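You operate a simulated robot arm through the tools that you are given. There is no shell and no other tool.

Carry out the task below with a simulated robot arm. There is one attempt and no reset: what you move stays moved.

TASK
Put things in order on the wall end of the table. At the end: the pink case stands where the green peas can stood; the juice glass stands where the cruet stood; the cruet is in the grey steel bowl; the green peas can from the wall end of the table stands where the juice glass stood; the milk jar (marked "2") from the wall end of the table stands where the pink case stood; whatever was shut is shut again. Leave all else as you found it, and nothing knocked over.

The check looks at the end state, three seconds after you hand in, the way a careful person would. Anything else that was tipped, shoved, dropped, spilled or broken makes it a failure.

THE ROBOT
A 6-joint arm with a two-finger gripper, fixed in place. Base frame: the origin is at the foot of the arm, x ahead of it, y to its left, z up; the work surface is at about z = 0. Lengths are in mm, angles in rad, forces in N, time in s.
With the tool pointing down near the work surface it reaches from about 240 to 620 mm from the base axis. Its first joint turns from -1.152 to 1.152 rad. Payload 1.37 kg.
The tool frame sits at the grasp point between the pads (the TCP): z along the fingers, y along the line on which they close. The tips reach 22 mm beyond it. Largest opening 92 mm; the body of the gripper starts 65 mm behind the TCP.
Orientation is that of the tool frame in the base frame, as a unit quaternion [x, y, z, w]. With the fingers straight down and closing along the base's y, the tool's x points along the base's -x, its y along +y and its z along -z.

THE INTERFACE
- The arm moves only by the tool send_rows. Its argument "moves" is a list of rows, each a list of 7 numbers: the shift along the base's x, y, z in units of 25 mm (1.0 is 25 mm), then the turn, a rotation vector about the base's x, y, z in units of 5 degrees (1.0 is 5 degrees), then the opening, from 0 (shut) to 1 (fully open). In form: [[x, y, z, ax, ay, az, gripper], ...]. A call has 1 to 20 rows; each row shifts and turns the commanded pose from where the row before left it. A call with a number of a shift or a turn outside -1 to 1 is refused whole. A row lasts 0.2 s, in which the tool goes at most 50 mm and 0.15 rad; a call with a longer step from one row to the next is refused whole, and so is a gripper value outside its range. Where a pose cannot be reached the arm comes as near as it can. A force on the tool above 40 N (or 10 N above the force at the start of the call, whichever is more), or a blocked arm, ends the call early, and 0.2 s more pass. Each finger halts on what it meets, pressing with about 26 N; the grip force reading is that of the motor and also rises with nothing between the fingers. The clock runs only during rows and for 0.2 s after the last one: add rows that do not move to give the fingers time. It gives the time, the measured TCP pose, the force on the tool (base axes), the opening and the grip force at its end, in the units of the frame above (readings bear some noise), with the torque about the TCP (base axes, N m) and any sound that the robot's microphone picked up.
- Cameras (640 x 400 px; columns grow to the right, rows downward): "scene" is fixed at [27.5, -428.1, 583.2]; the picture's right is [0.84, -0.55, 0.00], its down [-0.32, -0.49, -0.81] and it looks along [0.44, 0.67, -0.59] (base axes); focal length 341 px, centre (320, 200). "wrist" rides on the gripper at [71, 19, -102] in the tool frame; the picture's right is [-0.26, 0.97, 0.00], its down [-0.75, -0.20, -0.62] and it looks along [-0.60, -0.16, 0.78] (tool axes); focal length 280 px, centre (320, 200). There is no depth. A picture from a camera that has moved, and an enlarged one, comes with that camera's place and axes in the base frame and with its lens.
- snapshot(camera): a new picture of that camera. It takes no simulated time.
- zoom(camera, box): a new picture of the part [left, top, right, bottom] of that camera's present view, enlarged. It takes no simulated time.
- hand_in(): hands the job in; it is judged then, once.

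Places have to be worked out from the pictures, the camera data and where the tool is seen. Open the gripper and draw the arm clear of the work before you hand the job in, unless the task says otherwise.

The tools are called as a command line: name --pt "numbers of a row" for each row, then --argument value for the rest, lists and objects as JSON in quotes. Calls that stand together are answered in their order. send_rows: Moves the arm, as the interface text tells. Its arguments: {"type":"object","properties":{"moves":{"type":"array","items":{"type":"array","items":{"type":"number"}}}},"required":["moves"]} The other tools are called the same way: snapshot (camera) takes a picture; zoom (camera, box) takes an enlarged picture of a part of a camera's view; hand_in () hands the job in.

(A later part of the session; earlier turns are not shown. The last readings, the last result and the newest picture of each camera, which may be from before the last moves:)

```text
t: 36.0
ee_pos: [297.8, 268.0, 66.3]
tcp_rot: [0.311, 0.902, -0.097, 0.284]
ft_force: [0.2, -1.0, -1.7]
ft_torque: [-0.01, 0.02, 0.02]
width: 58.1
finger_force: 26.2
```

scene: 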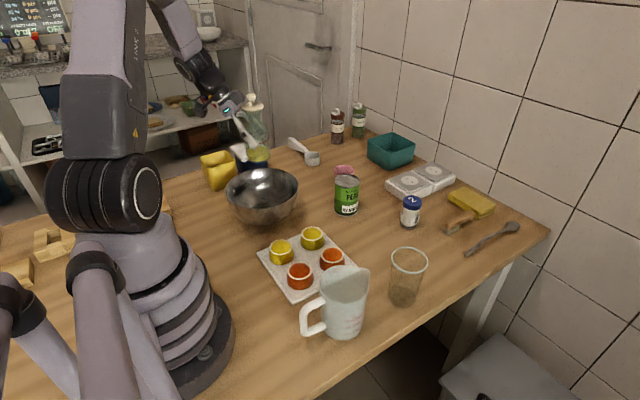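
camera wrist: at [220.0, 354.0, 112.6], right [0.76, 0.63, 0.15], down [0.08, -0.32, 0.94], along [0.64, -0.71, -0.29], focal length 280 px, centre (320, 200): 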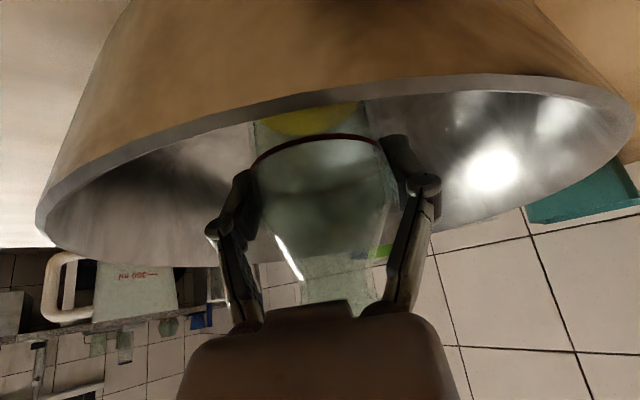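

No contact yet, since the tool still carries the weight. I continue 1 mm at a time.

send_rows --pt "0 0 -0.04 0 0 0 0.5" --pt "0 0 -0.04 0 0 0 0.5" --pt "0 0 0 0 0 0 0.5"

```text
t: 36.8
ee_pos: [298.3, 268.1, 65.1]
tcp_rot: [0.311, 0.901, -0.097, 0.286]
ft_force: [-2.5, 0.0, 18.4]
ft_torque: [-0.11, -0.12, 0.06]
width: 58.3
finger_force: 26.5
```

Floor contact at TCP z about 65 (18 N). I ease off a little, then check the force.

send_rows --pt "0 0 0.03 0 0 0 0.5" --pt "0 0 0 0 0 0 0.5"

zoom --camera "scene" --box '[200, 110, 320, 240]'

```text
t: 37.4
ee_pos: [299.3, 267.2, 66.4]
tcp_rot: [0.311, 0.902, -0.098, 0.284]
ft_force: [3.2, -0.7, 6.0]
ft_torque: [-0.02, -0.36, 0.0]
width: 58.5
finger_force: 25.7
```

```text
3.08 times, centred on (260, 175) of scene
camera zoom: at [27.5, -428.1, 583.2], right [0.84, -0.55, 0.0], down [-0.32, -0.49, -0.81], along [0.44, 0.67, -0.59], focal length 1049 px, centre (505, 277)
```

zoom: 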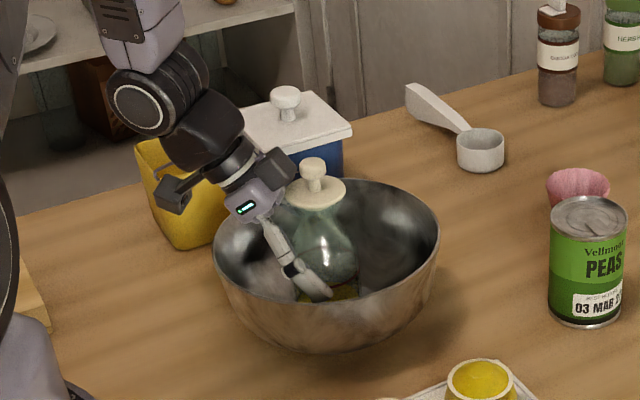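

The press is light and the cruet stands flat on the bowl's floor. I open the fingers.

send_rows --pt "0 0 0 0 0 0 0.66" --pt "0 0 0 0 0 0 0.75" --pt "0 0 0 0 0 0 0.85" --pt "0 0 0 0 0 0 0.92" --pt "0 0 0 0 0 0 0.92"

zoom --camera "scene" --box '[200, 110, 320, 240]'

snapshot --camera "wrist"

```text
t: 38.6
ee_pos: [298.5, 268.7, 66.9]
tcp_rot: [0.31, 0.902, -0.096, 0.285]
ft_force: [0.2, 0.9, 0.2]
ft_torque: [0.0, -0.03, -0.01]
width: 84.9
finger_force: 0.0
```

```text
3.08 times, centred on (260, 175) of scene
camera zoom: at [27.5, -428.1, 583.2], right [0.84, -0.55, 0.0], down [-0.32, -0.49, -0.81], along [0.44, 0.67, -0.59], focal length 1049 px, centre (505, 277)
```

zoom: 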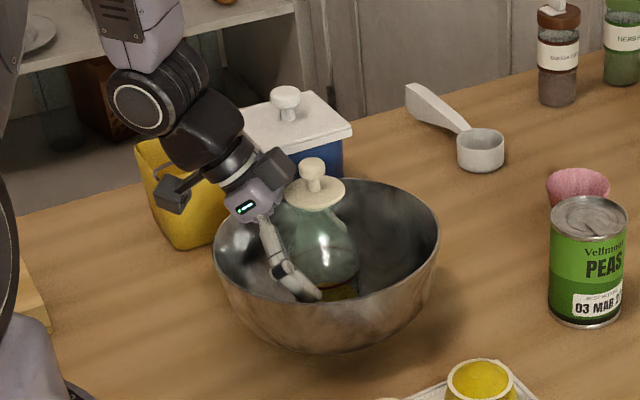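

```text
taken
camera wrist: at [220.7, 354.0, 107.9], right [0.76, 0.63, 0.15], down [0.08, -0.32, 0.94], along [0.64, -0.71, -0.29], focal length 280 px, centre (320, 200)
```

wrist: 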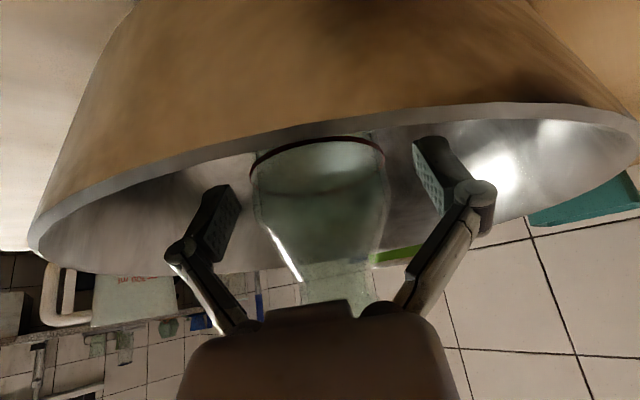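

The cruet stands in the bowl and the fingers are free. I retreat along the tool axis.

send_rows --pt "-0.18 0.14 0.33 0 0 0 0.92" --pt "-0.362 0.282 0.655 0 0 0 0.92" --pt "-0.362 0.282 0.655 0 0 0 0.92" --pt "-0.362 0.282 0.655 0 0 0 0.92" --pt "-0.362 0.282 0.655 0 0 0 0.92" --pt "-0.362 0.282 0.655 0 0 0 0.92" --pt "-0.362 0.282 0.655 0 0 0 0.92" --pt "-0.362 0.282 0.655 0 0 0 0.92" --pt "0 0 0.8 0 0 0 1" --pt "0 0 0.8 0 0 0 1" --pt "0 0 0.8 0 0 0 1" --pt "0 0 0 0 0 0 1"

snapshot --camera "scene"

snapshot --camera "wrist"

```text
t: 41.2
ee_pos: [271.0, 300.0, 248.6]
tcp_rot: [0.31, 0.902, -0.097, 0.284]
ft_force: [-1.1, 0.7, 0.0]
ft_torque: [0.01, 0.02, 0.03]
width: 91.7
finger_force: 0.1
out of reach, approached as far as the arm can: row 5, 6, 7, 8
```

```text
taken
```

scene: 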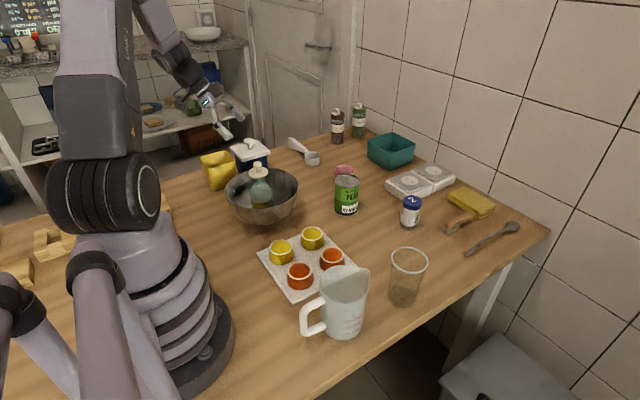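

```text
taken
camera wrist: at [192.4, 386.4, 290.4], right [0.76, 0.63, 0.15], down [0.08, -0.32, 0.94], along [0.64, -0.71, -0.29], focal length 280 px, centre (320, 200)
```

wrist: 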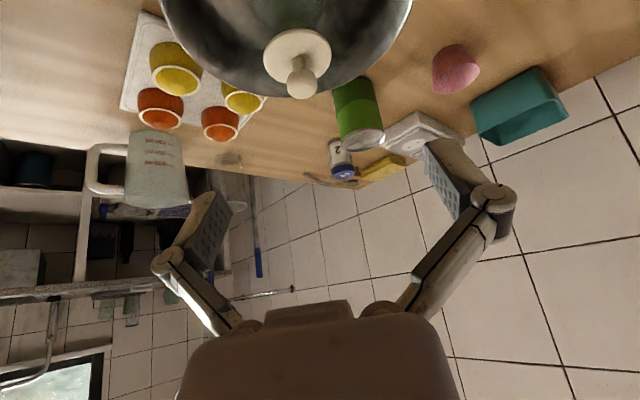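

Rows 5 to 8 were cut short, probably the base joint's limit, but the arm is now clear above. I check the cruet in the bowl.

zoom --camera "scene" --box '[200, 120, 320, 240]'

zoom --camera "scene" --box '[320, 180, 560, 330]'

```text
3.33 times, centred on (260, 180) of scene
camera zoom: at [27.5, -428.1, 583.2], right [0.84, -0.55, 0.0], down [-0.32, -0.49, -0.81], along [0.44, 0.67, -0.59], focal length 1136 px, centre (520, 267)
```

zoom: 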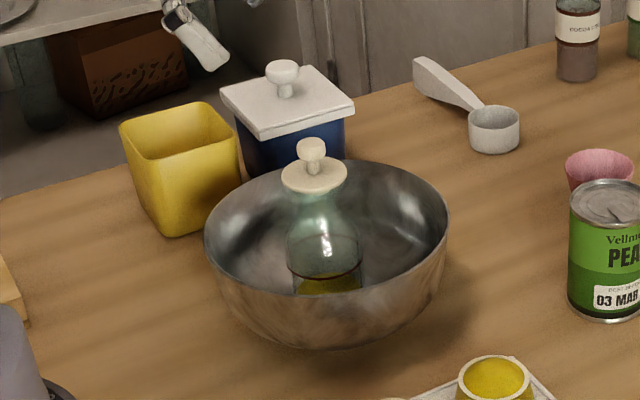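

```text
2.67 times, centred on (440, 255) of scene
camera zoom: at [27.5, -428.1, 583.2], right [0.84, -0.55, 0.0], down [-0.32, -0.49, -0.81], along [0.44, 0.67, -0.59], focal length 909 px, centre (0, 53)
```

zoom: 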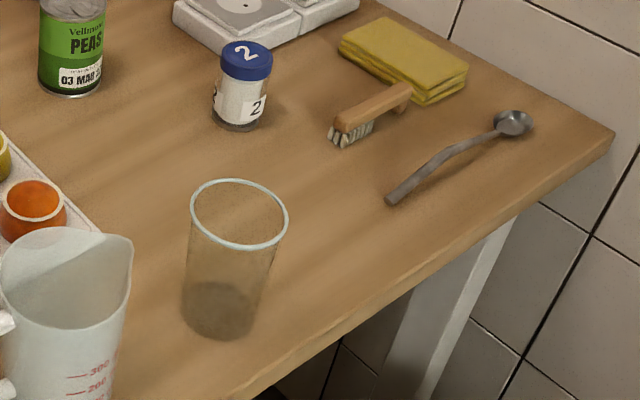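

The cruet stands upright and shut in the bowl, and the bowl hasn't moved. Next is the glass, with its base near (421, -140) and rim at about z = 105. I straighten the tool and move above it.

send_rows --pt "0.3 -0.88 0.2 0 0 0 1" --pt "0.3 -0.88 0.2 0 0 0 1" --pt "0.3 -0.88 0 0.614 0.789 0 1" --pt "0.3 -0.88 0 0.614 0.789 0 1" --pt "0.3 -0.88 0 0.614 0.789 0 1" --pt "0.3 -0.88 0 0.614 0.789 0 1" --pt "0.3 -0.88 0 0.614 0.789 0 1" --pt "0.3 -0.88 0 0.614 0.789 0 1" --pt "0.3 -0.88 0 0.614 0.789 0 1" --pt "0.3 -0.88 0 0 0 0.46 1" --pt "0.3 -0.88 0 0 0 0.46 1" --pt "0.3 -0.88 0 0 0 0.46 1" --pt "0.3 -0.88 0 0 0 0.46 1" --pt "0.3 -0.88 0 0 0 0.46 1" --pt "0.3 -0.88 0 0 0 0.46 1" --pt "0.3 -0.88 0 0 0 0.46 1" --pt "0.3 -0.88 0 0 0 0.46 1" --pt "0.3 -0.88 0 0 0 0.46 1" --pt "0.3 -0.88 0 0 0 0.46 1" --pt "0 0 0 0 0 0 1"

snapshot --camera "scene"

snapshot --camera "wrist"

```text
t: 45.4
ee_pos: [412.6, -117.2, 258.7]
tcp_rot: [0.13, 0.992, -0.001, -0.001]
ft_force: [0.2, -0.8, -0.2]
ft_torque: [0.01, 0.02, -0.03]
width: 91.9
finger_force: 0.0
```

```text
taken
```

scene: 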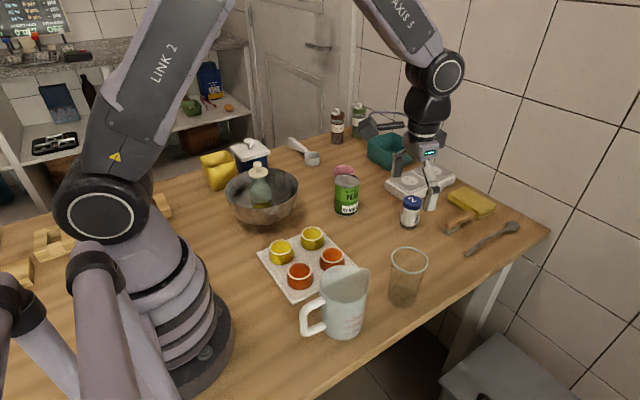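

```text
taken
camera wrist: at [351.9, -81.7, 360.2], right [0.5, 0.86, 0.0], down [0.68, -0.39, 0.63], along [0.54, -0.31, -0.78], focal length 280 px, centre (320, 200)
```

wrist: 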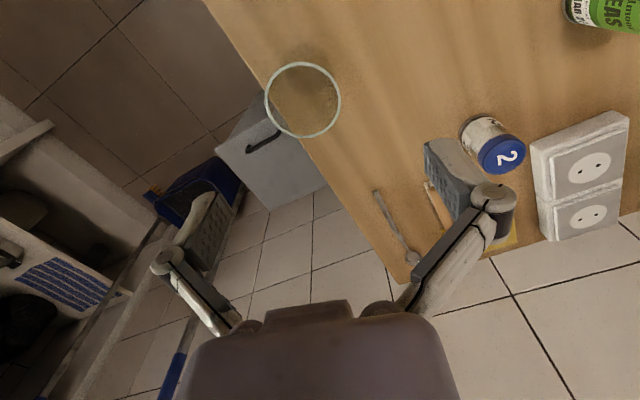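

The tool is vertical. I zoom on the glass to refine its location from this near-top view.

zoom --camera "wrist" --box '[240, 40, 380, 150]'

```text
3.64 times, centred on (310, 95) of wrist
camera zoom: at [351.9, -81.7, 360.2], right [0.5, 0.86, 0.0], down [0.68, -0.39, 0.63], along [0.54, -0.31, -0.78], focal length 1020 px, centre (356, 582)
```

zoom: 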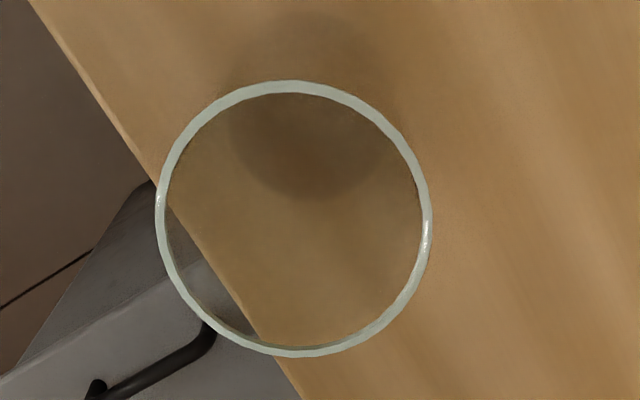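

The glass axis is at about (420.5, -139.7). I centre over it and descend to just above the rim to check alignment.

send_rows --pt "0.32 -0.9 0 0 0 0 1" --pt "0 0 -0.8 0 0 0 1" --pt "0 0 -0.8 0 0 0 1" --pt "0 0 -0.8 0 0 0 1" --pt "0 0 -0.8 0 0 0 1" --pt "0 0 -0.8 0 0 0 1" --pt "0 0 -0.6 0 0 0 1" --pt "0 0 0 0 0 0 1" --pt "0 0 0 0 0 0 1"

snapshot --camera "wrist"

zoom --camera "scene" --box '[320, 150, 480, 330]'

```text
t: 47.4
ee_pos: [421.0, -141.1, 144.2]
tcp_rot: [0.13, 0.991, -0.001, 0.0]
ft_force: [0.5, 0.8, -0.5]
ft_torque: [-0.01, -0.01, 0.03]
width: 92.1
finger_force: 0.1
```

```text
taken
camera wrist: at [359.1, -104.1, 245.0], right [0.5, 0.86, 0.0], down [0.67, -0.39, 0.63], along [0.54, -0.31, -0.78], focal length 280 px, centre (320, 200)
```

wrist: 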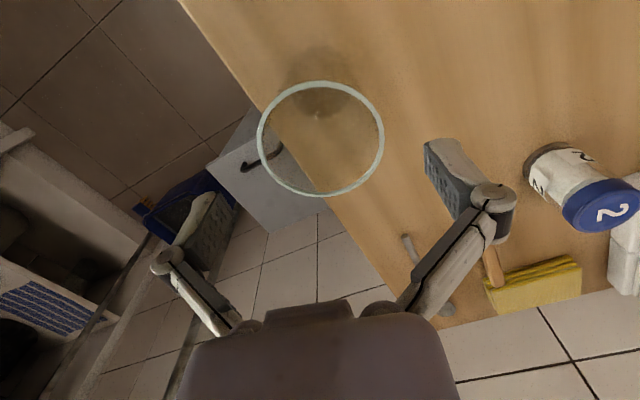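

```text
2.22 times, centred on (400, 240) of scene
camera zoom: at [27.5, -428.1, 583.2], right [0.84, -0.55, 0.0], down [-0.32, -0.49, -0.81], along [0.44, 0.67, -0.59], focal length 758 px, centre (142, 111)
```

zoom: 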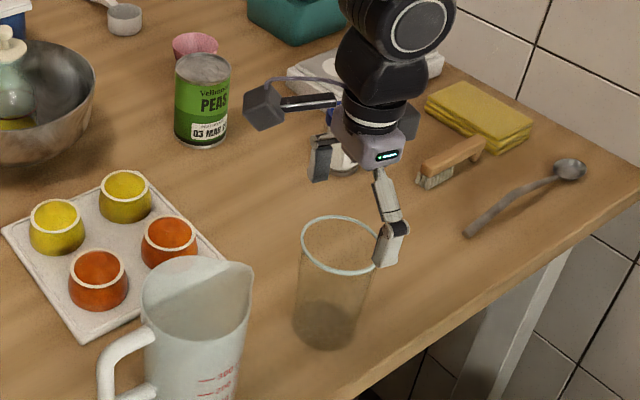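

The rim is centred between the fingers. I descend to TCP z = 70 and close on the glass.

send_rows --pt "0 0.04 -0.8 0 0 0 1" --pt "0 0 -0.8 0 0 0 1" --pt "0 0 -0.8 0 0 0 1" --pt "0 0 -0.57 0 0 0 1" --pt "0 0 0 0 0 0 1" --pt "0 0 0 0 0 0 0.9" --pt "0 0 0 0 0 0 0.8" --pt "0 0 0 0 0 0 0.7" --pt "0 0 0 0 0 0 0.6" --pt "0 0 0 0 0 0 0.6" --pt "0 0 0 0 0 0 0.6"

snapshot --camera "wrist"

zoom --camera "scene" --box '[320, 150, 480, 330]'

```text
t: 49.8
ee_pos: [423.1, -139.4, 69.3]
tcp_rot: [0.131, 0.991, 0.0, 0.002]
ft_force: [-2.4, -2.1, 29.7]
ft_torque: [0.09, -0.02, -0.15]
width: 72.7
finger_force: 25.4
```

```text
taken
camera wrist: at [360.7, -103.0, 170.9], right [0.5, 0.86, 0.0], down [0.67, -0.39, 0.63], along [0.54, -0.32, -0.78], focal length 280 px, centre (320, 200)
```

wrist: 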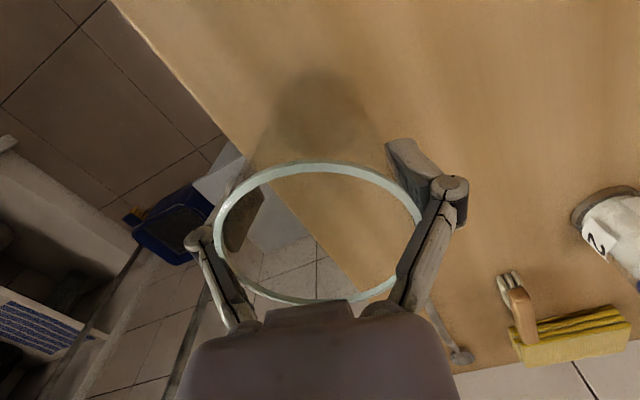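

```text
2.22 times, centred on (400, 240) of scene
camera zoom: at [27.3, -428.0, 583.3], right [0.84, -0.55, 0.0], down [-0.32, -0.49, -0.81], along [0.44, 0.67, -0.59], focal length 758 px, centre (142, 111)
```

zoom: 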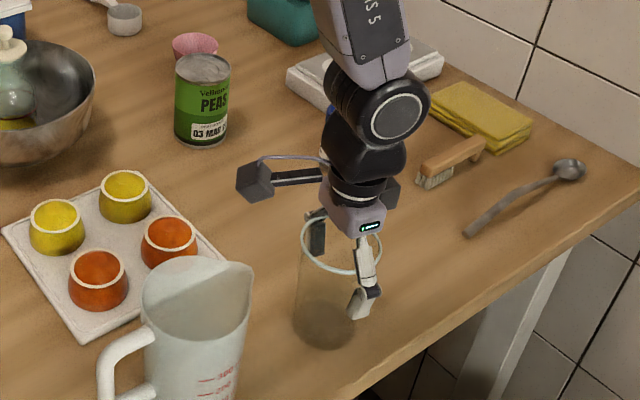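

The force of about 30 N upward and width of 72.7 mm show that the finger links, not the pads, are pressing on the rim. I open at once and go higher.

send_rows --pt "0 0 0 0 0 0 0.85" --pt "0 0 0 0 0 0 1" --pt "0 0 0 0 0 0 1" --pt "0 0 0 0 0 0 1"

snapshot --camera "wrist"

zoom --camera "scene" --box '[320, 150, 480, 330]'

```text
t: 50.8
ee_pos: [421.6, -138.8, 68.0]
tcp_rot: [0.13, 0.992, -0.001, 0.0]
ft_force: [-0.7, -0.2, 0.4]
ft_torque: [-0.02, 0.04, 0.01]
width: 91.9
finger_force: 0.1
```

```text
taken
camera wrist: at [360.1, -102.8, 169.9], right [0.5, 0.86, 0.0], down [0.68, -0.39, 0.63], along [0.54, -0.31, -0.78], focal length 280 px, centre (320, 200)
```

wrist: 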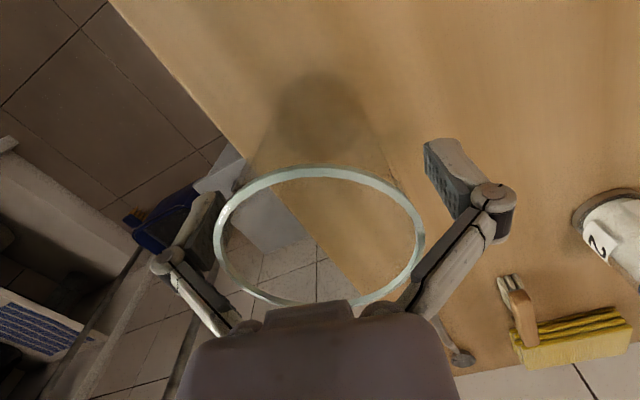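

```text
2.22 times, centred on (400, 240) of scene
camera zoom: at [27.5, -428.1, 583.2], right [0.84, -0.55, 0.0], down [-0.32, -0.49, -0.81], along [0.44, 0.67, -0.59], focal length 758 px, centre (142, 111)
```

zoom: 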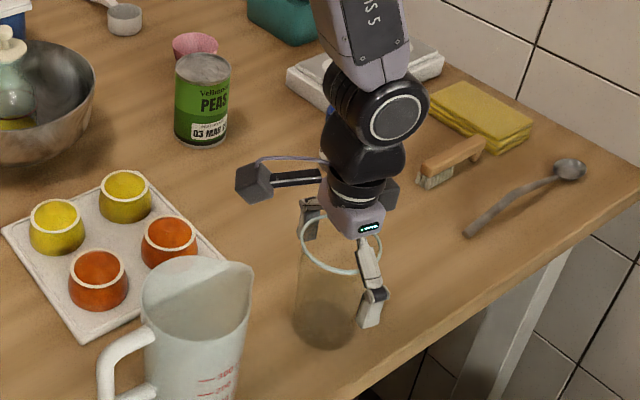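

The glass is unharmed. From this view the rim is at about z = 107 and the glass is a couple of mm nearer the base. I raise to TCP z = 92 so the pads meet the wall just below the rim, then close gently.

send_rows --pt "-0.08 0 0.48 0 0 0 1" --pt "0 0 0.48 0 0 0 1" --pt "0 0 0 0 0 0 1" --pt "0 0 0 0 0 0 0.9" --pt "0 0 0 0 0 0 0.8" --pt "0 0 0 0 0 0 0.7" --pt "0 0 0 0 0 0 0.65" --pt "0 0 0 0 0 0 0.65"

snapshot --camera "wrist"

zoom --camera "scene" --box '[320, 150, 480, 330]'

```text
t: 52.6
ee_pos: [419.4, -138.6, 92.8]
tcp_rot: [0.131, 0.991, -0.001, 0.0]
ft_force: [-0.3, 0.7, 4.6]
ft_torque: [0.03, 0.11, -0.06]
width: 62.3
finger_force: 26.2
```

```text
taken
camera wrist: at [357.9, -101.9, 193.9], right [0.5, 0.86, 0.0], down [0.67, -0.39, 0.63], along [0.54, -0.32, -0.78], focal length 280 px, centre (320, 200)
```

wrist: 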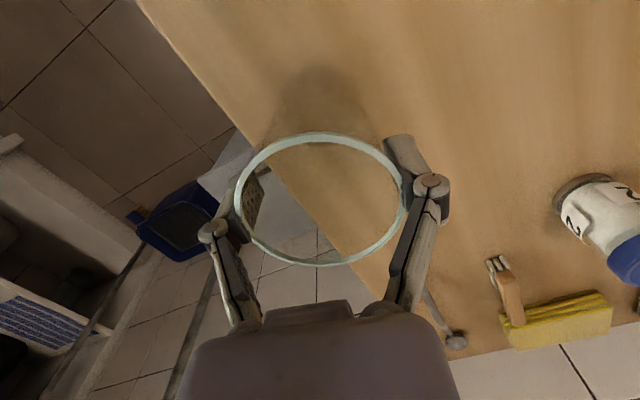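

```text
2.22 times, centred on (400, 240) of scene
camera zoom: at [27.5, -428.1, 583.3], right [0.84, -0.55, 0.0], down [-0.32, -0.49, -0.81], along [0.44, 0.67, -0.59], focal length 758 px, centre (142, 111)
```

zoom: 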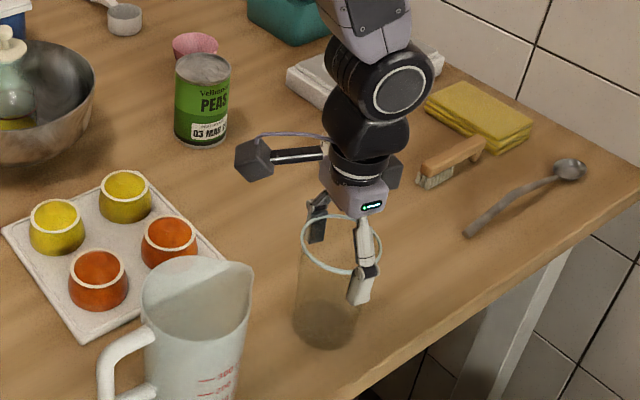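

Gripped at 62.3 mm. I lift the glass by 50 mm and check it stays upright.

send_rows --pt "0 0 0.2 0 0 0 0.6" --pt "0 0 0.4 0 0 0 0.6" --pt "0 0 0.5 0 0 0 0.6" --pt "0 0 0.5 0 0 0 0.6" --pt "0 0 0.4 0 0 0 0.6" --pt "0 0 0 0 0 0 0.6"

snapshot --camera "wrist"

zoom --camera "scene" --box '[320, 120, 480, 330]'

```text
t: 54.0
ee_pos: [420.1, -140.2, 142.4]
tcp_rot: [0.13, 0.991, 0.0, 0.0]
ft_force: [1.1, 0.3, -2.7]
ft_torque: [0.0, 0.02, 0.03]
width: 62.3
finger_force: 26.1
```

```text
taken
camera wrist: at [358.1, -103.7, 244.0], right [0.5, 0.86, 0.0], down [0.68, -0.39, 0.63], along [0.54, -0.31, -0.78], focal length 280 px, centre (320, 200)
```

wrist: 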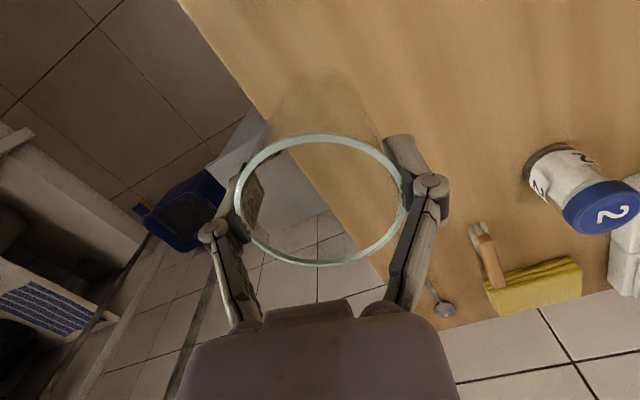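

```text
1.90 times, centred on (400, 225) of scene
camera zoom: at [27.5, -428.1, 583.2], right [0.84, -0.55, 0.0], down [-0.32, -0.49, -0.81], along [0.44, 0.67, -0.59], focal length 649 px, centre (168, 152)
```

zoom: 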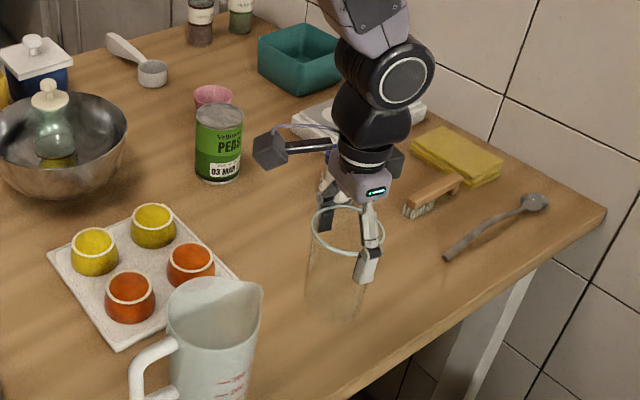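

The glass is lifted upright. I carry it by (+100.5, +38) to the cruet's former place and lower to just above the table.

send_rows --pt "0.35 0.13 0 0 0 0 0.6" --pt "0.65 0.25 0 0 0 0 0.6" --pt "0.7 0.26 0 0 0 0 0.6" --pt "0.7 0.26 0 0 0 0 0.6" --pt "0.7 0.26 0 0 0 0 0.6" --pt "0.6 0.23 0 0 0 0 0.6" --pt "0.32 0.13 0 0 0 0 0.6" --pt "0 0 -0.4 0 0 0 0.6" --pt "0 0 -0.5 0 0 0 0.6" --pt "0 0 -0.5 0 0 0 0.6" --pt "0 0 -0.3 0 0 0 0.6" --pt "0 0 -0.1 0 0 0 0.6" --pt "0 0 0 0 0 0 0.6"

zoom --camera "scene" --box '[370, 190, 470, 320]'

```text
t: 56.8
ee_pos: [519.8, -101.1, 97.8]
tcp_rot: [0.131, 0.991, 0.0, 0.001]
ft_force: [0.3, -0.2, -2.0]
ft_torque: [0.0, 0.03, 0.0]
width: 62.3
finger_force: 26.5
```

```text
3.08 times, centred on (420, 255) of scene
camera zoom: at [27.5, -428.1, 583.2], right [0.84, -0.55, 0.0], down [-0.32, -0.49, -0.81], along [0.44, 0.67, -0.59], focal length 1049 px, centre (12, 31)
```

zoom: 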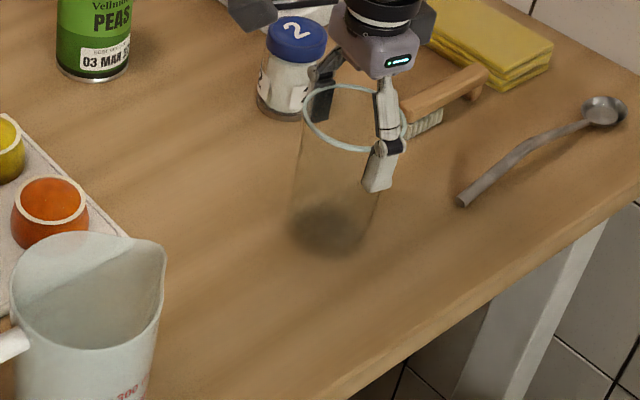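

About 5 mm above the table. I lower in small steps to contact.

send_rows --pt "0 0 -0.08 0 0 0 0.6" --pt "0 0 -0.06 0 0 0 0.6" --pt "0 0 0 0 0 0 0.6"

zoom --camera "scene" --box '[370, 190, 470, 320]'

```text
t: 57.6
ee_pos: [518.8, -100.9, 94.7]
tcp_rot: [0.13, 0.991, -0.001, 0.0]
ft_force: [0.2, -1.0, -1.8]
ft_torque: [0.0, 0.01, -0.01]
width: 62.1
finger_force: 25.6
```

```text
3.08 times, centred on (420, 255) of scene
camera zoom: at [27.5, -428.1, 583.2], right [0.84, -0.55, 0.0], down [-0.32, -0.49, -0.81], along [0.44, 0.67, -0.59], focal length 1049 px, centre (12, 31)
```

zoom: 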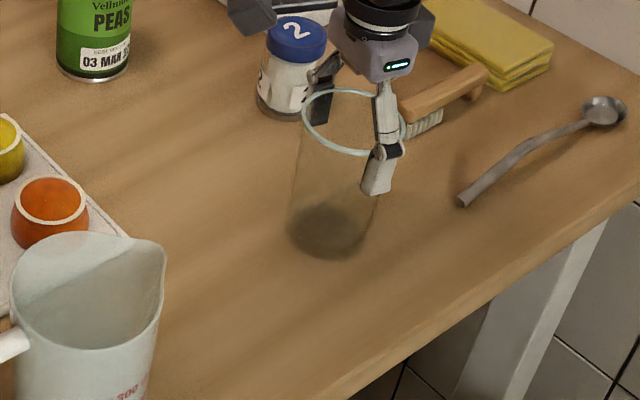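

The glass base sits within about 3 mm of where the cruet's base appeared. I nudge it by (-2, +1.5) while still just off the table, then touch down.

send_rows --pt "-0.08 0.06 0 0 0 0 0.6" --pt "0 0 -0.04 0 0 0 0.6" --pt "0 0 -0.04 0 0 0 0.6" --pt "0 0 0 0 0 0 0.6"

```text
t: 58.6
ee_pos: [516.5, -99.6, 93.0]
tcp_rot: [0.13, 0.991, -0.001, 0.0]
ft_force: [-2.1, 0.7, 2.6]
ft_torque: [0.03, 0.08, 0.02]
width: 62.3
finger_force: 26.5
```

The glass has touched down lightly. I open the fingers.

send_rows --pt "0 0 0 0 0 0 0.7" --pt "0 0 0 0 0 0 0.8" --pt "0 0 0 0 0 0 0.9" --pt "0 0 0 0 0 0 1" --pt "0 0 0 0 0 0 1"

zoom --camera "scene" --box '[370, 190, 470, 320]'

snapshot --camera "wrist"

```text
t: 59.8
ee_pos: [516.9, -99.5, 93.4]
tcp_rot: [0.13, 0.992, -0.001, 0.0]
ft_force: [0.7, 0.3, -0.3]
ft_torque: [-0.02, -0.02, 0.01]
width: 91.8
finger_force: 0.1
```

```text
3.08 times, centred on (420, 255) of scene
camera zoom: at [27.5, -428.1, 583.2], right [0.84, -0.55, 0.0], down [-0.32, -0.49, -0.81], along [0.44, 0.67, -0.59], focal length 1049 px, centre (12, 31)
```

zoom: 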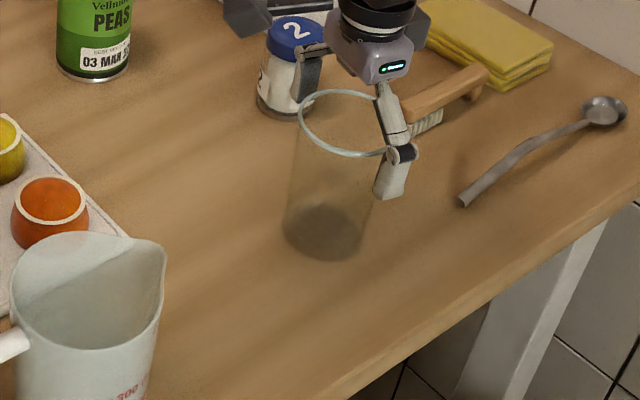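

```text
taken
camera wrist: at [455.3, -63.4, 193.8], right [0.5, 0.86, 0.0], down [0.67, -0.39, 0.63], along [0.54, -0.31, -0.78], focal length 280 px, centre (320, 200)
```

wrist: 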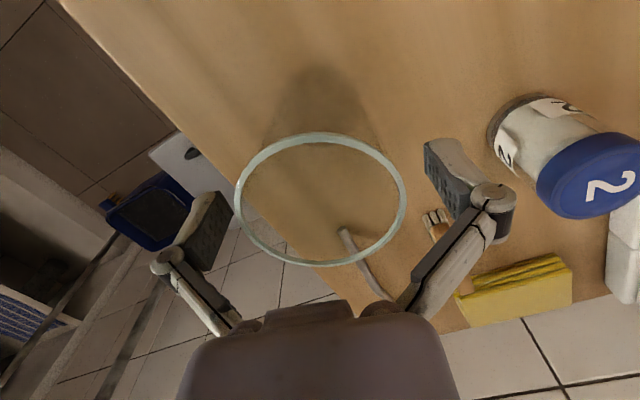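

The glass stands where the cruet stood; base centres match within about 2 mm. I lift away and go above the peas can.

send_rows --pt "0 0 0.5 0 0 0 1" --pt "0 0 0.9 0 0 0 1" --pt "0 0 0.9 0 0 0 1" --pt "0 0 0.9 0 0 0 1" --pt "0 0 0.9 0 0 0 1" --pt "0 0 0.9 0 0 0 1" --pt "0 0 0.9 0 0 0 1" --pt "-0.06 0.87 0 0 0 0.25 1" --pt "-0.06 0.87 0 0 0 0.25 1" --pt "-0.06 0.87 0 0 0 0.25 1" --pt "-0.06 0.87 0 0 0 0.25 1" --pt "-0.06 0.87 0 0 0 0.25 1" --pt "-0.06 0.87 0 0 0 0.25 1" --pt "-0.06 0.87 0 0 0 0.25 1" --pt "-0.06 0.87 0 0 0 0.25 1" --pt "-0.06 0.87 0 0 0 0.25 1" --pt "-0.06 0.87 0 0 0 0.25 1" --pt "-0.06 0.87 0 0 0 0.25 1" --pt "-0.06 0.87 0 0 0 0.25 1" --pt "0 0 0 0 0 0 1"

snapshot --camera "wrist"

snapshot --camera "scene"

```text
t: 64.0
ee_pos: [498.8, 163.2, 241.5]
tcp_rot: [0.0, 1.0, -0.001, 0.0]
ft_force: [-0.1, -0.2, 0.7]
ft_torque: [0.0, -0.02, 0.0]
width: 91.9
finger_force: 0.1
```

```text
taken
camera wrist: at [429.9, 181.6, 341.8], right [0.26, 0.97, 0.0], down [0.75, -0.2, 0.63], along [0.6, -0.16, -0.78], focal length 280 px, centre (320, 200)
```

wrist: 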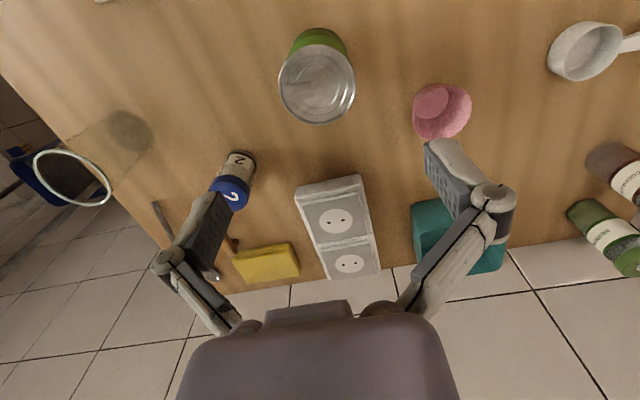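

```text
taken
```

scene: 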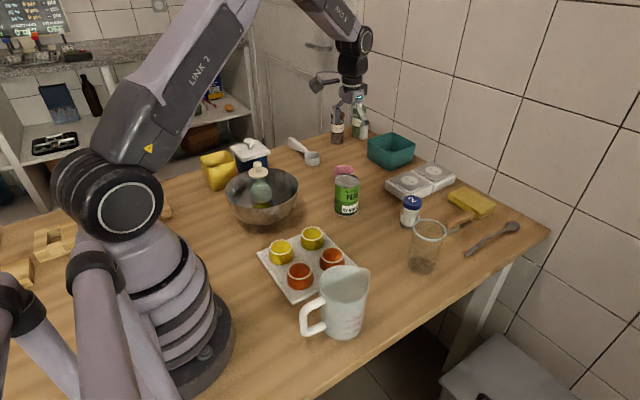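

The can is below the gripper. I zoom on it and the case to measure both from this position.

zoom --camera "wrist" --box '[250, 10, 390, 140]'

zoom --camera "wrist" --box '[380, 60, 500, 160]'

zoom --camera "wrist" --box '[180, 130, 300, 230]'

```text
3.08 times, centred on (320, 75) of wrist
camera zoom: at [429.9, 181.6, 341.8], right [0.26, 0.97, 0.0], down [0.75, -0.2, 0.63], along [0.6, -0.16, -0.78], focal length 863 px, centre (320, 585)
```

zoom: 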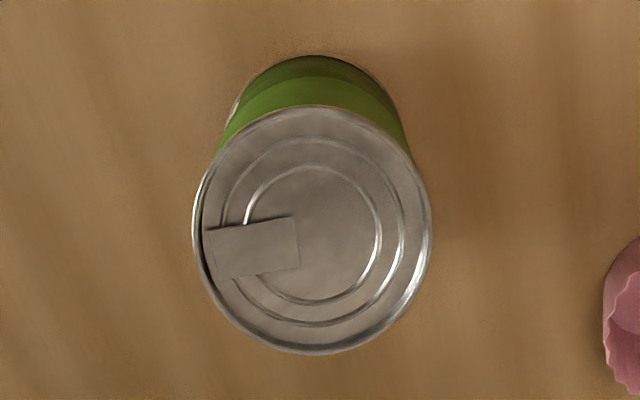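

```text
4.00 times, centred on (440, 110) of wrist
camera zoom: at [429.9, 181.6, 341.8], right [0.26, 0.97, 0.0], down [0.75, -0.2, 0.63], along [0.6, -0.16, -0.78], focal length 1122 px, centre (-160, 560)
```

zoom: 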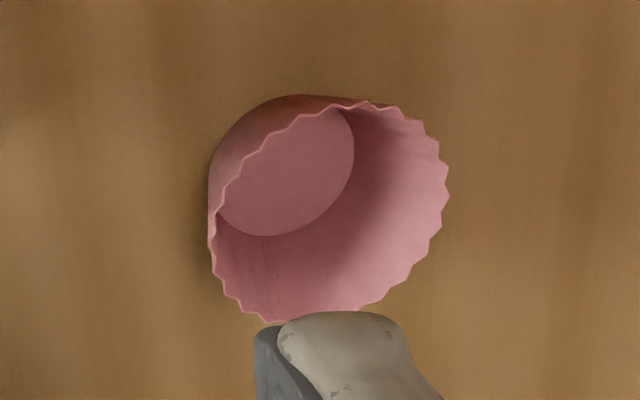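

```text
4.00 times, centred on (240, 180) of wrist
camera zoom: at [429.9, 181.6, 341.8], right [0.26, 0.97, 0.0], down [0.75, -0.2, 0.63], along [0.6, -0.16, -0.78], focal length 1122 px, centre (640, 280)
```

zoom: 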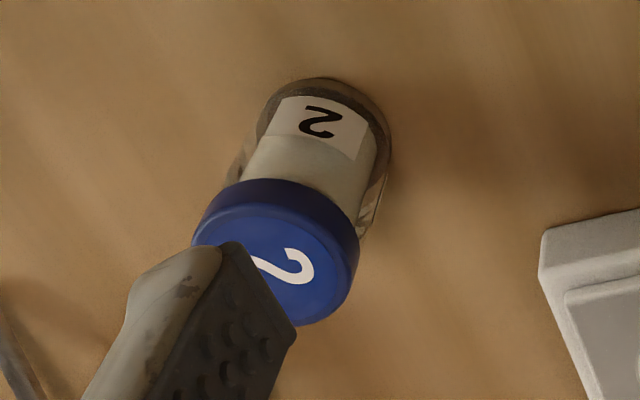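

The can axis is at about (499.5, 160.8), about 66 mm across and about 94 mm tall. The case is at (580, 281.5) with a 65 mm rim and 36 mm height. I descend on the can to TCP z = 77 and close.

send_rows --pt "0.03 -0.1 -0.8 0 0 0 1" --pt "0 0 -0.9 0 0 0 1" --pt "0 0 -0.9 0 0 0 1" --pt "0 0 -0.9 0 0 0 1" --pt "0 0 -0.9 0 0 0 1" --pt "0 0 -0.9 0 0 0 1" --pt "0 0 -0.8 0 0 0 1" --pt "0 0 -0.48 0 0 0 1" --pt "0 0 0 0 0 0 1" --pt "0 0 0 0 0 0 1"

snapshot --camera "wrist"

zoom --camera "scene" --box '[290, 120, 410, 240]'

```text
t: 66.2
ee_pos: [500.5, 159.5, 75.9]
tcp_rot: [0.0, 1.0, 0.0, 0.0]
ft_force: [-1.2, 0.2, 0.3]
ft_torque: [0.03, 0.01, -0.03]
width: 92.1
finger_force: 0.0
```

```text
taken
camera wrist: at [430.8, 178.7, 177.2], right [0.26, 0.97, 0.0], down [0.75, -0.2, 0.63], along [0.6, -0.16, -0.78], focal length 280 px, centre (320, 200)
```

wrist: 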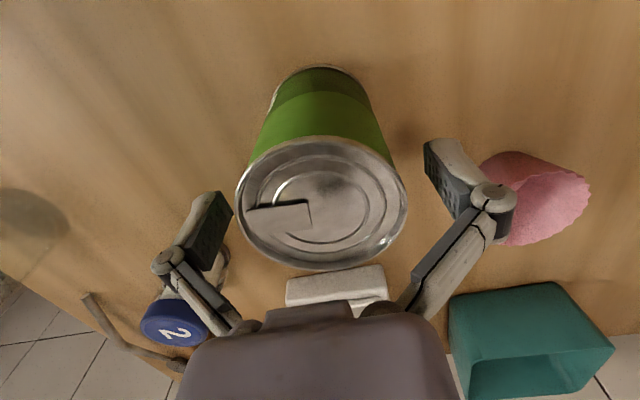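

```text
3.33 times, centred on (350, 180) of scene
camera zoom: at [27.5, -428.1, 583.2], right [0.84, -0.55, 0.0], down [-0.32, -0.49, -0.81], along [0.44, 0.67, -0.59], focal length 1136 px, centre (220, 267)
```

zoom: 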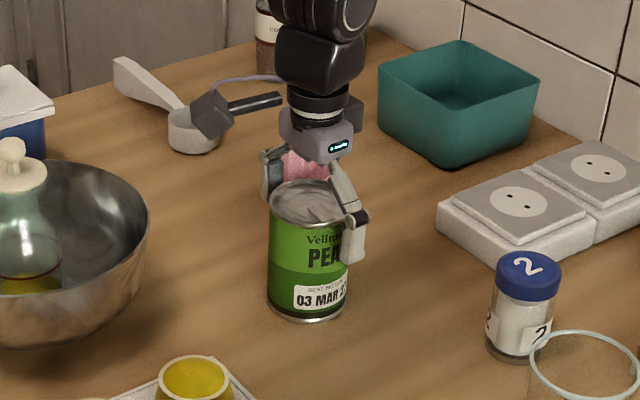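

The can is centred between the fingers and its top lies within the pads' height. I close on it.

send_rows --pt "0 0 0 0 0 0 0.9" --pt "0 0 0 0 0 0 0.8" --pt "0 0 0 0 0 0 0.7" --pt "0 0 0 0 0 0 0.6" --pt "0 0 0 0 0 0 0.6" --pt "0 0 0 0 0 0 0.6"

zoom --camera "scene" --box '[290, 120, 410, 240]'

```text
t: 67.6
ee_pos: [500.0, 159.2, 77.7]
tcp_rot: [0.0, 1.0, 0.0, 0.0]
ft_force: [-1.2, 2.0, 3.4]
ft_torque: [0.04, 0.05, 0.0]
width: 64.6
finger_force: 25.8
```

```text
3.33 times, centred on (350, 180) of scene
camera zoom: at [27.5, -428.1, 583.2], right [0.84, -0.55, 0.0], down [-0.32, -0.49, -0.81], along [0.44, 0.67, -0.59], focal length 1136 px, centre (220, 267)
```

zoom: 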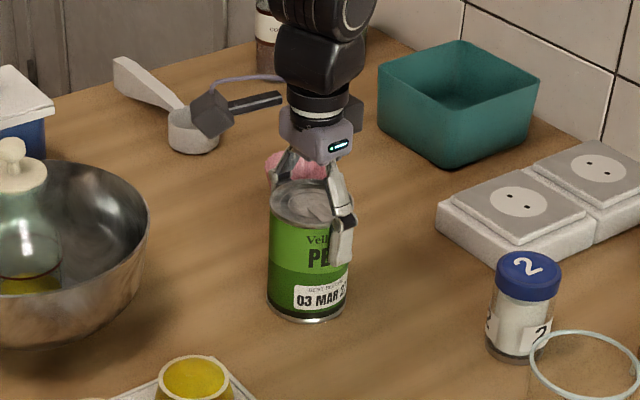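

Gripped at 64.6 mm. I lift the can clear of everything and carry it by (-79, -299) to above the glass's former place.

send_rows --pt "0 0 0.2 0 0 0 0.6" --pt "0 0 0.6 0 0 0 0.6" --pt "0 0 0.9 0 0 0 0.6" --pt "0 0 0.9 0 0 0 0.6" --pt "0 0 0.9 0 0 0 0.6" --pt "0 0 0.9 0 0 0 0.6" --pt "0 0 0.8 0 0 0 0.6" --pt "0 0 0 0 0 0 0.6"

snapshot --camera "scene"

```text
t: 69.4
ee_pos: [497.9, 160.3, 205.8]
tcp_rot: [0.0, 1.0, -0.001, 0.0]
ft_force: [-0.4, -0.9, -3.1]
ft_torque: [0.06, 0.0, 0.02]
width: 64.0
finger_force: 26.0
```

```text
taken
```

scene: 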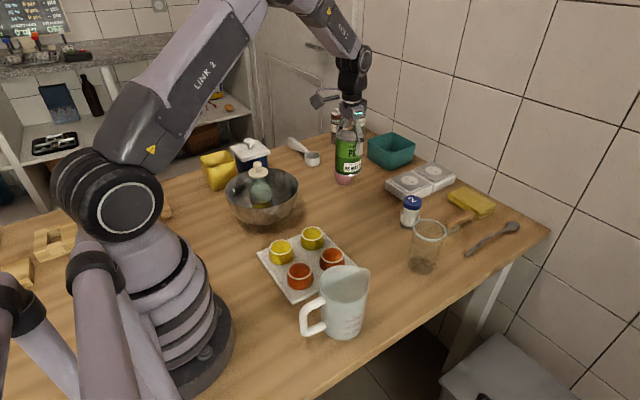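

The can is securely held. I carry it over.

send_rows --pt "-0.12 -0.45 0 0 0 0 0.6" --pt "-0.225 -0.854 0 0 0 0 0.6" --pt "-0.225 -0.854 0 0 0 0 0.6" --pt "-0.225 -0.854 0 0 0 0 0.6" --pt "-0.225 -0.854 0 0 0 0 0.6" --pt "-0.225 -0.854 0 0 0 0 0.6" --pt "-0.225 -0.854 0 0 0 0 0.6" --pt "-0.225 -0.854 0 0 0 0 0.6" --pt "-0.225 -0.854 0 0 0 0 0.6" --pt "-0.225 -0.854 0 0 0 0 0.6" --pt "-0.225 -0.854 0 0 0 0 0.6" --pt "-0.225 -0.854 0 0 0 0 0.6" --pt "-0.225 -0.854 0 0 0 0 0.6" --pt "-0.225 -0.854 0 0 0 0 0.6" --pt "-0.115 -0.41 0 0 0 0 0.6" --pt "0 0 0 0 0 0 0.6" --pt "0 0 0 0 0 0 0.6"

snapshot --camera "scene"

snapshot --camera "wrist"

```text
t: 73.0
ee_pos: [420.5, -138.0, 206.1]
tcp_rot: [0.0, 1.0, -0.001, 0.0]
ft_force: [-0.6, -0.7, -3.2]
ft_torque: [0.02, 0.03, -0.01]
width: 64.0
finger_force: 26.5
```

```text
taken
```

scene: 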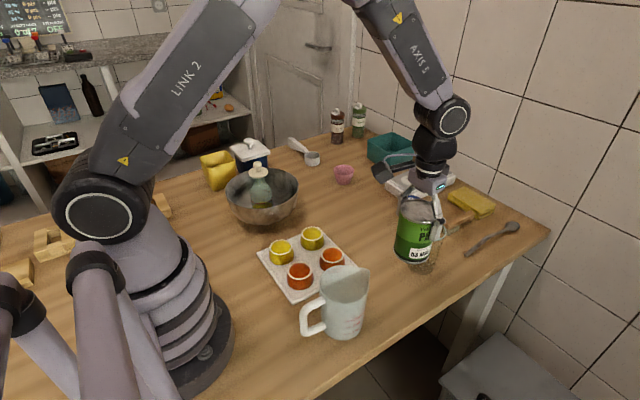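

```text
taken
camera wrist: at [352.3, -119.2, 306.4], right [0.26, 0.97, 0.0], down [0.75, -0.2, 0.63], along [0.6, -0.16, -0.78], focal length 280 px, centre (320, 200)
```

wrist: 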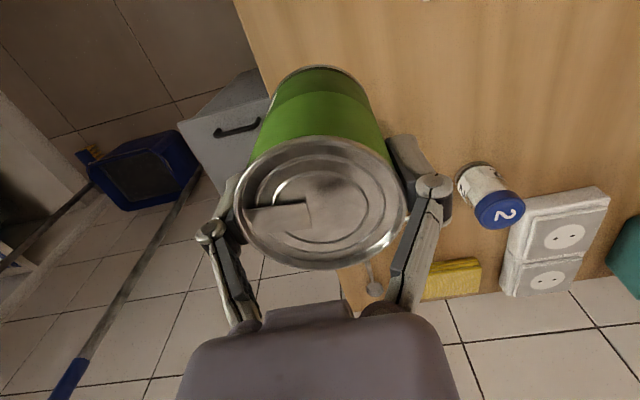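

I lower the can to a few mm above the table.

send_rows --pt "0 0 -0.4 0 0 0 0.6" --pt "0 0 -0.8 0 0 0 0.6" --pt "0 0 -0.9 0 0 0 0.6" --pt "0 0 -0.9 0 0 0 0.6" --pt "0 0 -0.8 0 0 0 0.6" --pt "0 0 -0.6 0 0 0 0.6" --pt "0 0 -0.4 0 0 0 0.6" --pt "0 0 -0.15 0 0 0 0.6" --pt "0 0 0 0 0 0 0.6"

zoom --camera "scene" --box '[370, 190, 470, 320]'

```text
t: 75.0
ee_pos: [421.3, -139.5, 81.6]
tcp_rot: [0.0, 1.0, 0.0, 0.0]
ft_force: [-0.3, 0.0, -3.0]
ft_torque: [-0.04, 0.0, 0.04]
width: 64.2
finger_force: 26.0
```

```text
3.08 times, centred on (420, 255) of scene
camera zoom: at [27.5, -428.1, 583.2], right [0.84, -0.55, 0.0], down [-0.32, -0.49, -0.81], along [0.44, 0.67, -0.59], focal length 1049 px, centre (12, 31)
```

zoom: 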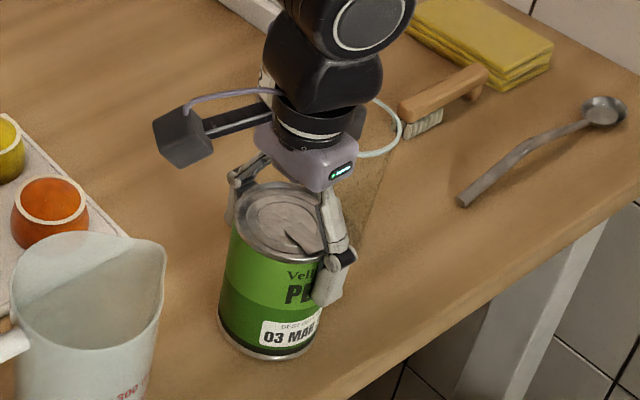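

The can base lines up with where the glass base appeared. I lower the last few mm.

send_rows --pt "0 0 -0.1 0 0 0 0.6" --pt "0 0 -0.04 0 0 0 0.6" --pt "0 0 0 0 0 0 0.6"

```text
t: 75.8
ee_pos: [421.4, -138.9, 78.4]
tcp_rot: [0.001, 1.0, -0.002, 0.0]
ft_force: [-0.2, -1.1, -2.9]
ft_torque: [-0.01, 0.04, 0.01]
width: 64.1
finger_force: 26.2
```

No contact yet, so I go 1 mm at a time.

send_rows --pt "0 0 -0.04 0 0 0 0.6" --pt "0 0 0 0 0 0 0.6"

```text
t: 76.4
ee_pos: [421.3, -138.5, 77.7]
tcp_rot: [-0.001, 1.0, -0.001, 0.0]
ft_force: [-0.6, 0.5, -2.6]
ft_torque: [-0.03, 0.0, 0.0]
width: 64.3
finger_force: 26.1
```

send_rows --pt "0 0 -0.04 0 0 0 0.6" --pt "0 0 0 0 0 0 0.6"

```text
t: 77.0
ee_pos: [421.3, -138.4, 77.4]
tcp_rot: [0.0, 1.0, -0.001, 0.0]
ft_force: [-0.2, 0.7, -0.7]
ft_torque: [0.08, -0.04, 0.0]
width: 64.2
finger_force: 26.4
```

The weight is coming off the tool (-0.7 N), so the can is touching the table. I open the fingers.

send_rows --pt "0 0 -0.02 0 0 0 0.6" --pt "0 0 0 0 0 0 0.72" --pt "0 0 0 0 0 0 0.82" --pt "0 0 0 0 0 0 0.92" --pt "0 0 0 0 0 0 1" --pt "0 0 0 0 0 0 1"

zoom --camera "scene" --box '[370, 190, 470, 320]'

zoom --camera "scene" --box '[300, 140, 400, 210]'

```text
t: 78.4
ee_pos: [421.4, -138.6, 76.9]
tcp_rot: [0.0, 1.0, 0.0, 0.0]
ft_force: [0.0, 0.3, -0.2]
ft_torque: [0.02, -0.01, -0.01]
width: 91.9
finger_force: 0.1
```

```text
3.08 times, centred on (420, 255) of scene
camera zoom: at [27.5, -428.1, 583.2], right [0.84, -0.55, 0.0], down [-0.32, -0.49, -0.81], along [0.44, 0.67, -0.59], focal length 1049 px, centre (12, 31)
```

zoom: 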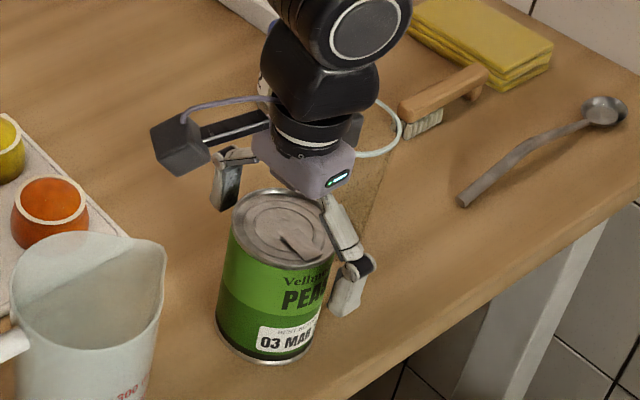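

```text
5.71 times, centred on (350, 175) of scene
camera zoom: at [27.5, -428.1, 583.2], right [0.84, -0.55, 0.0], down [-0.32, -0.49, -0.81], along [0.44, 0.67, -0.59], focal length 1948 px, centre (149, 343)
```

zoom: 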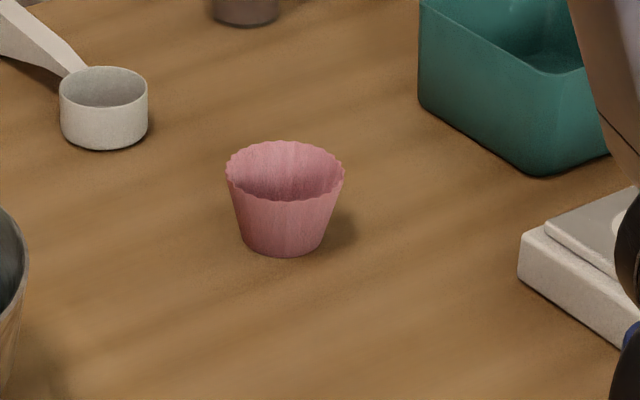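

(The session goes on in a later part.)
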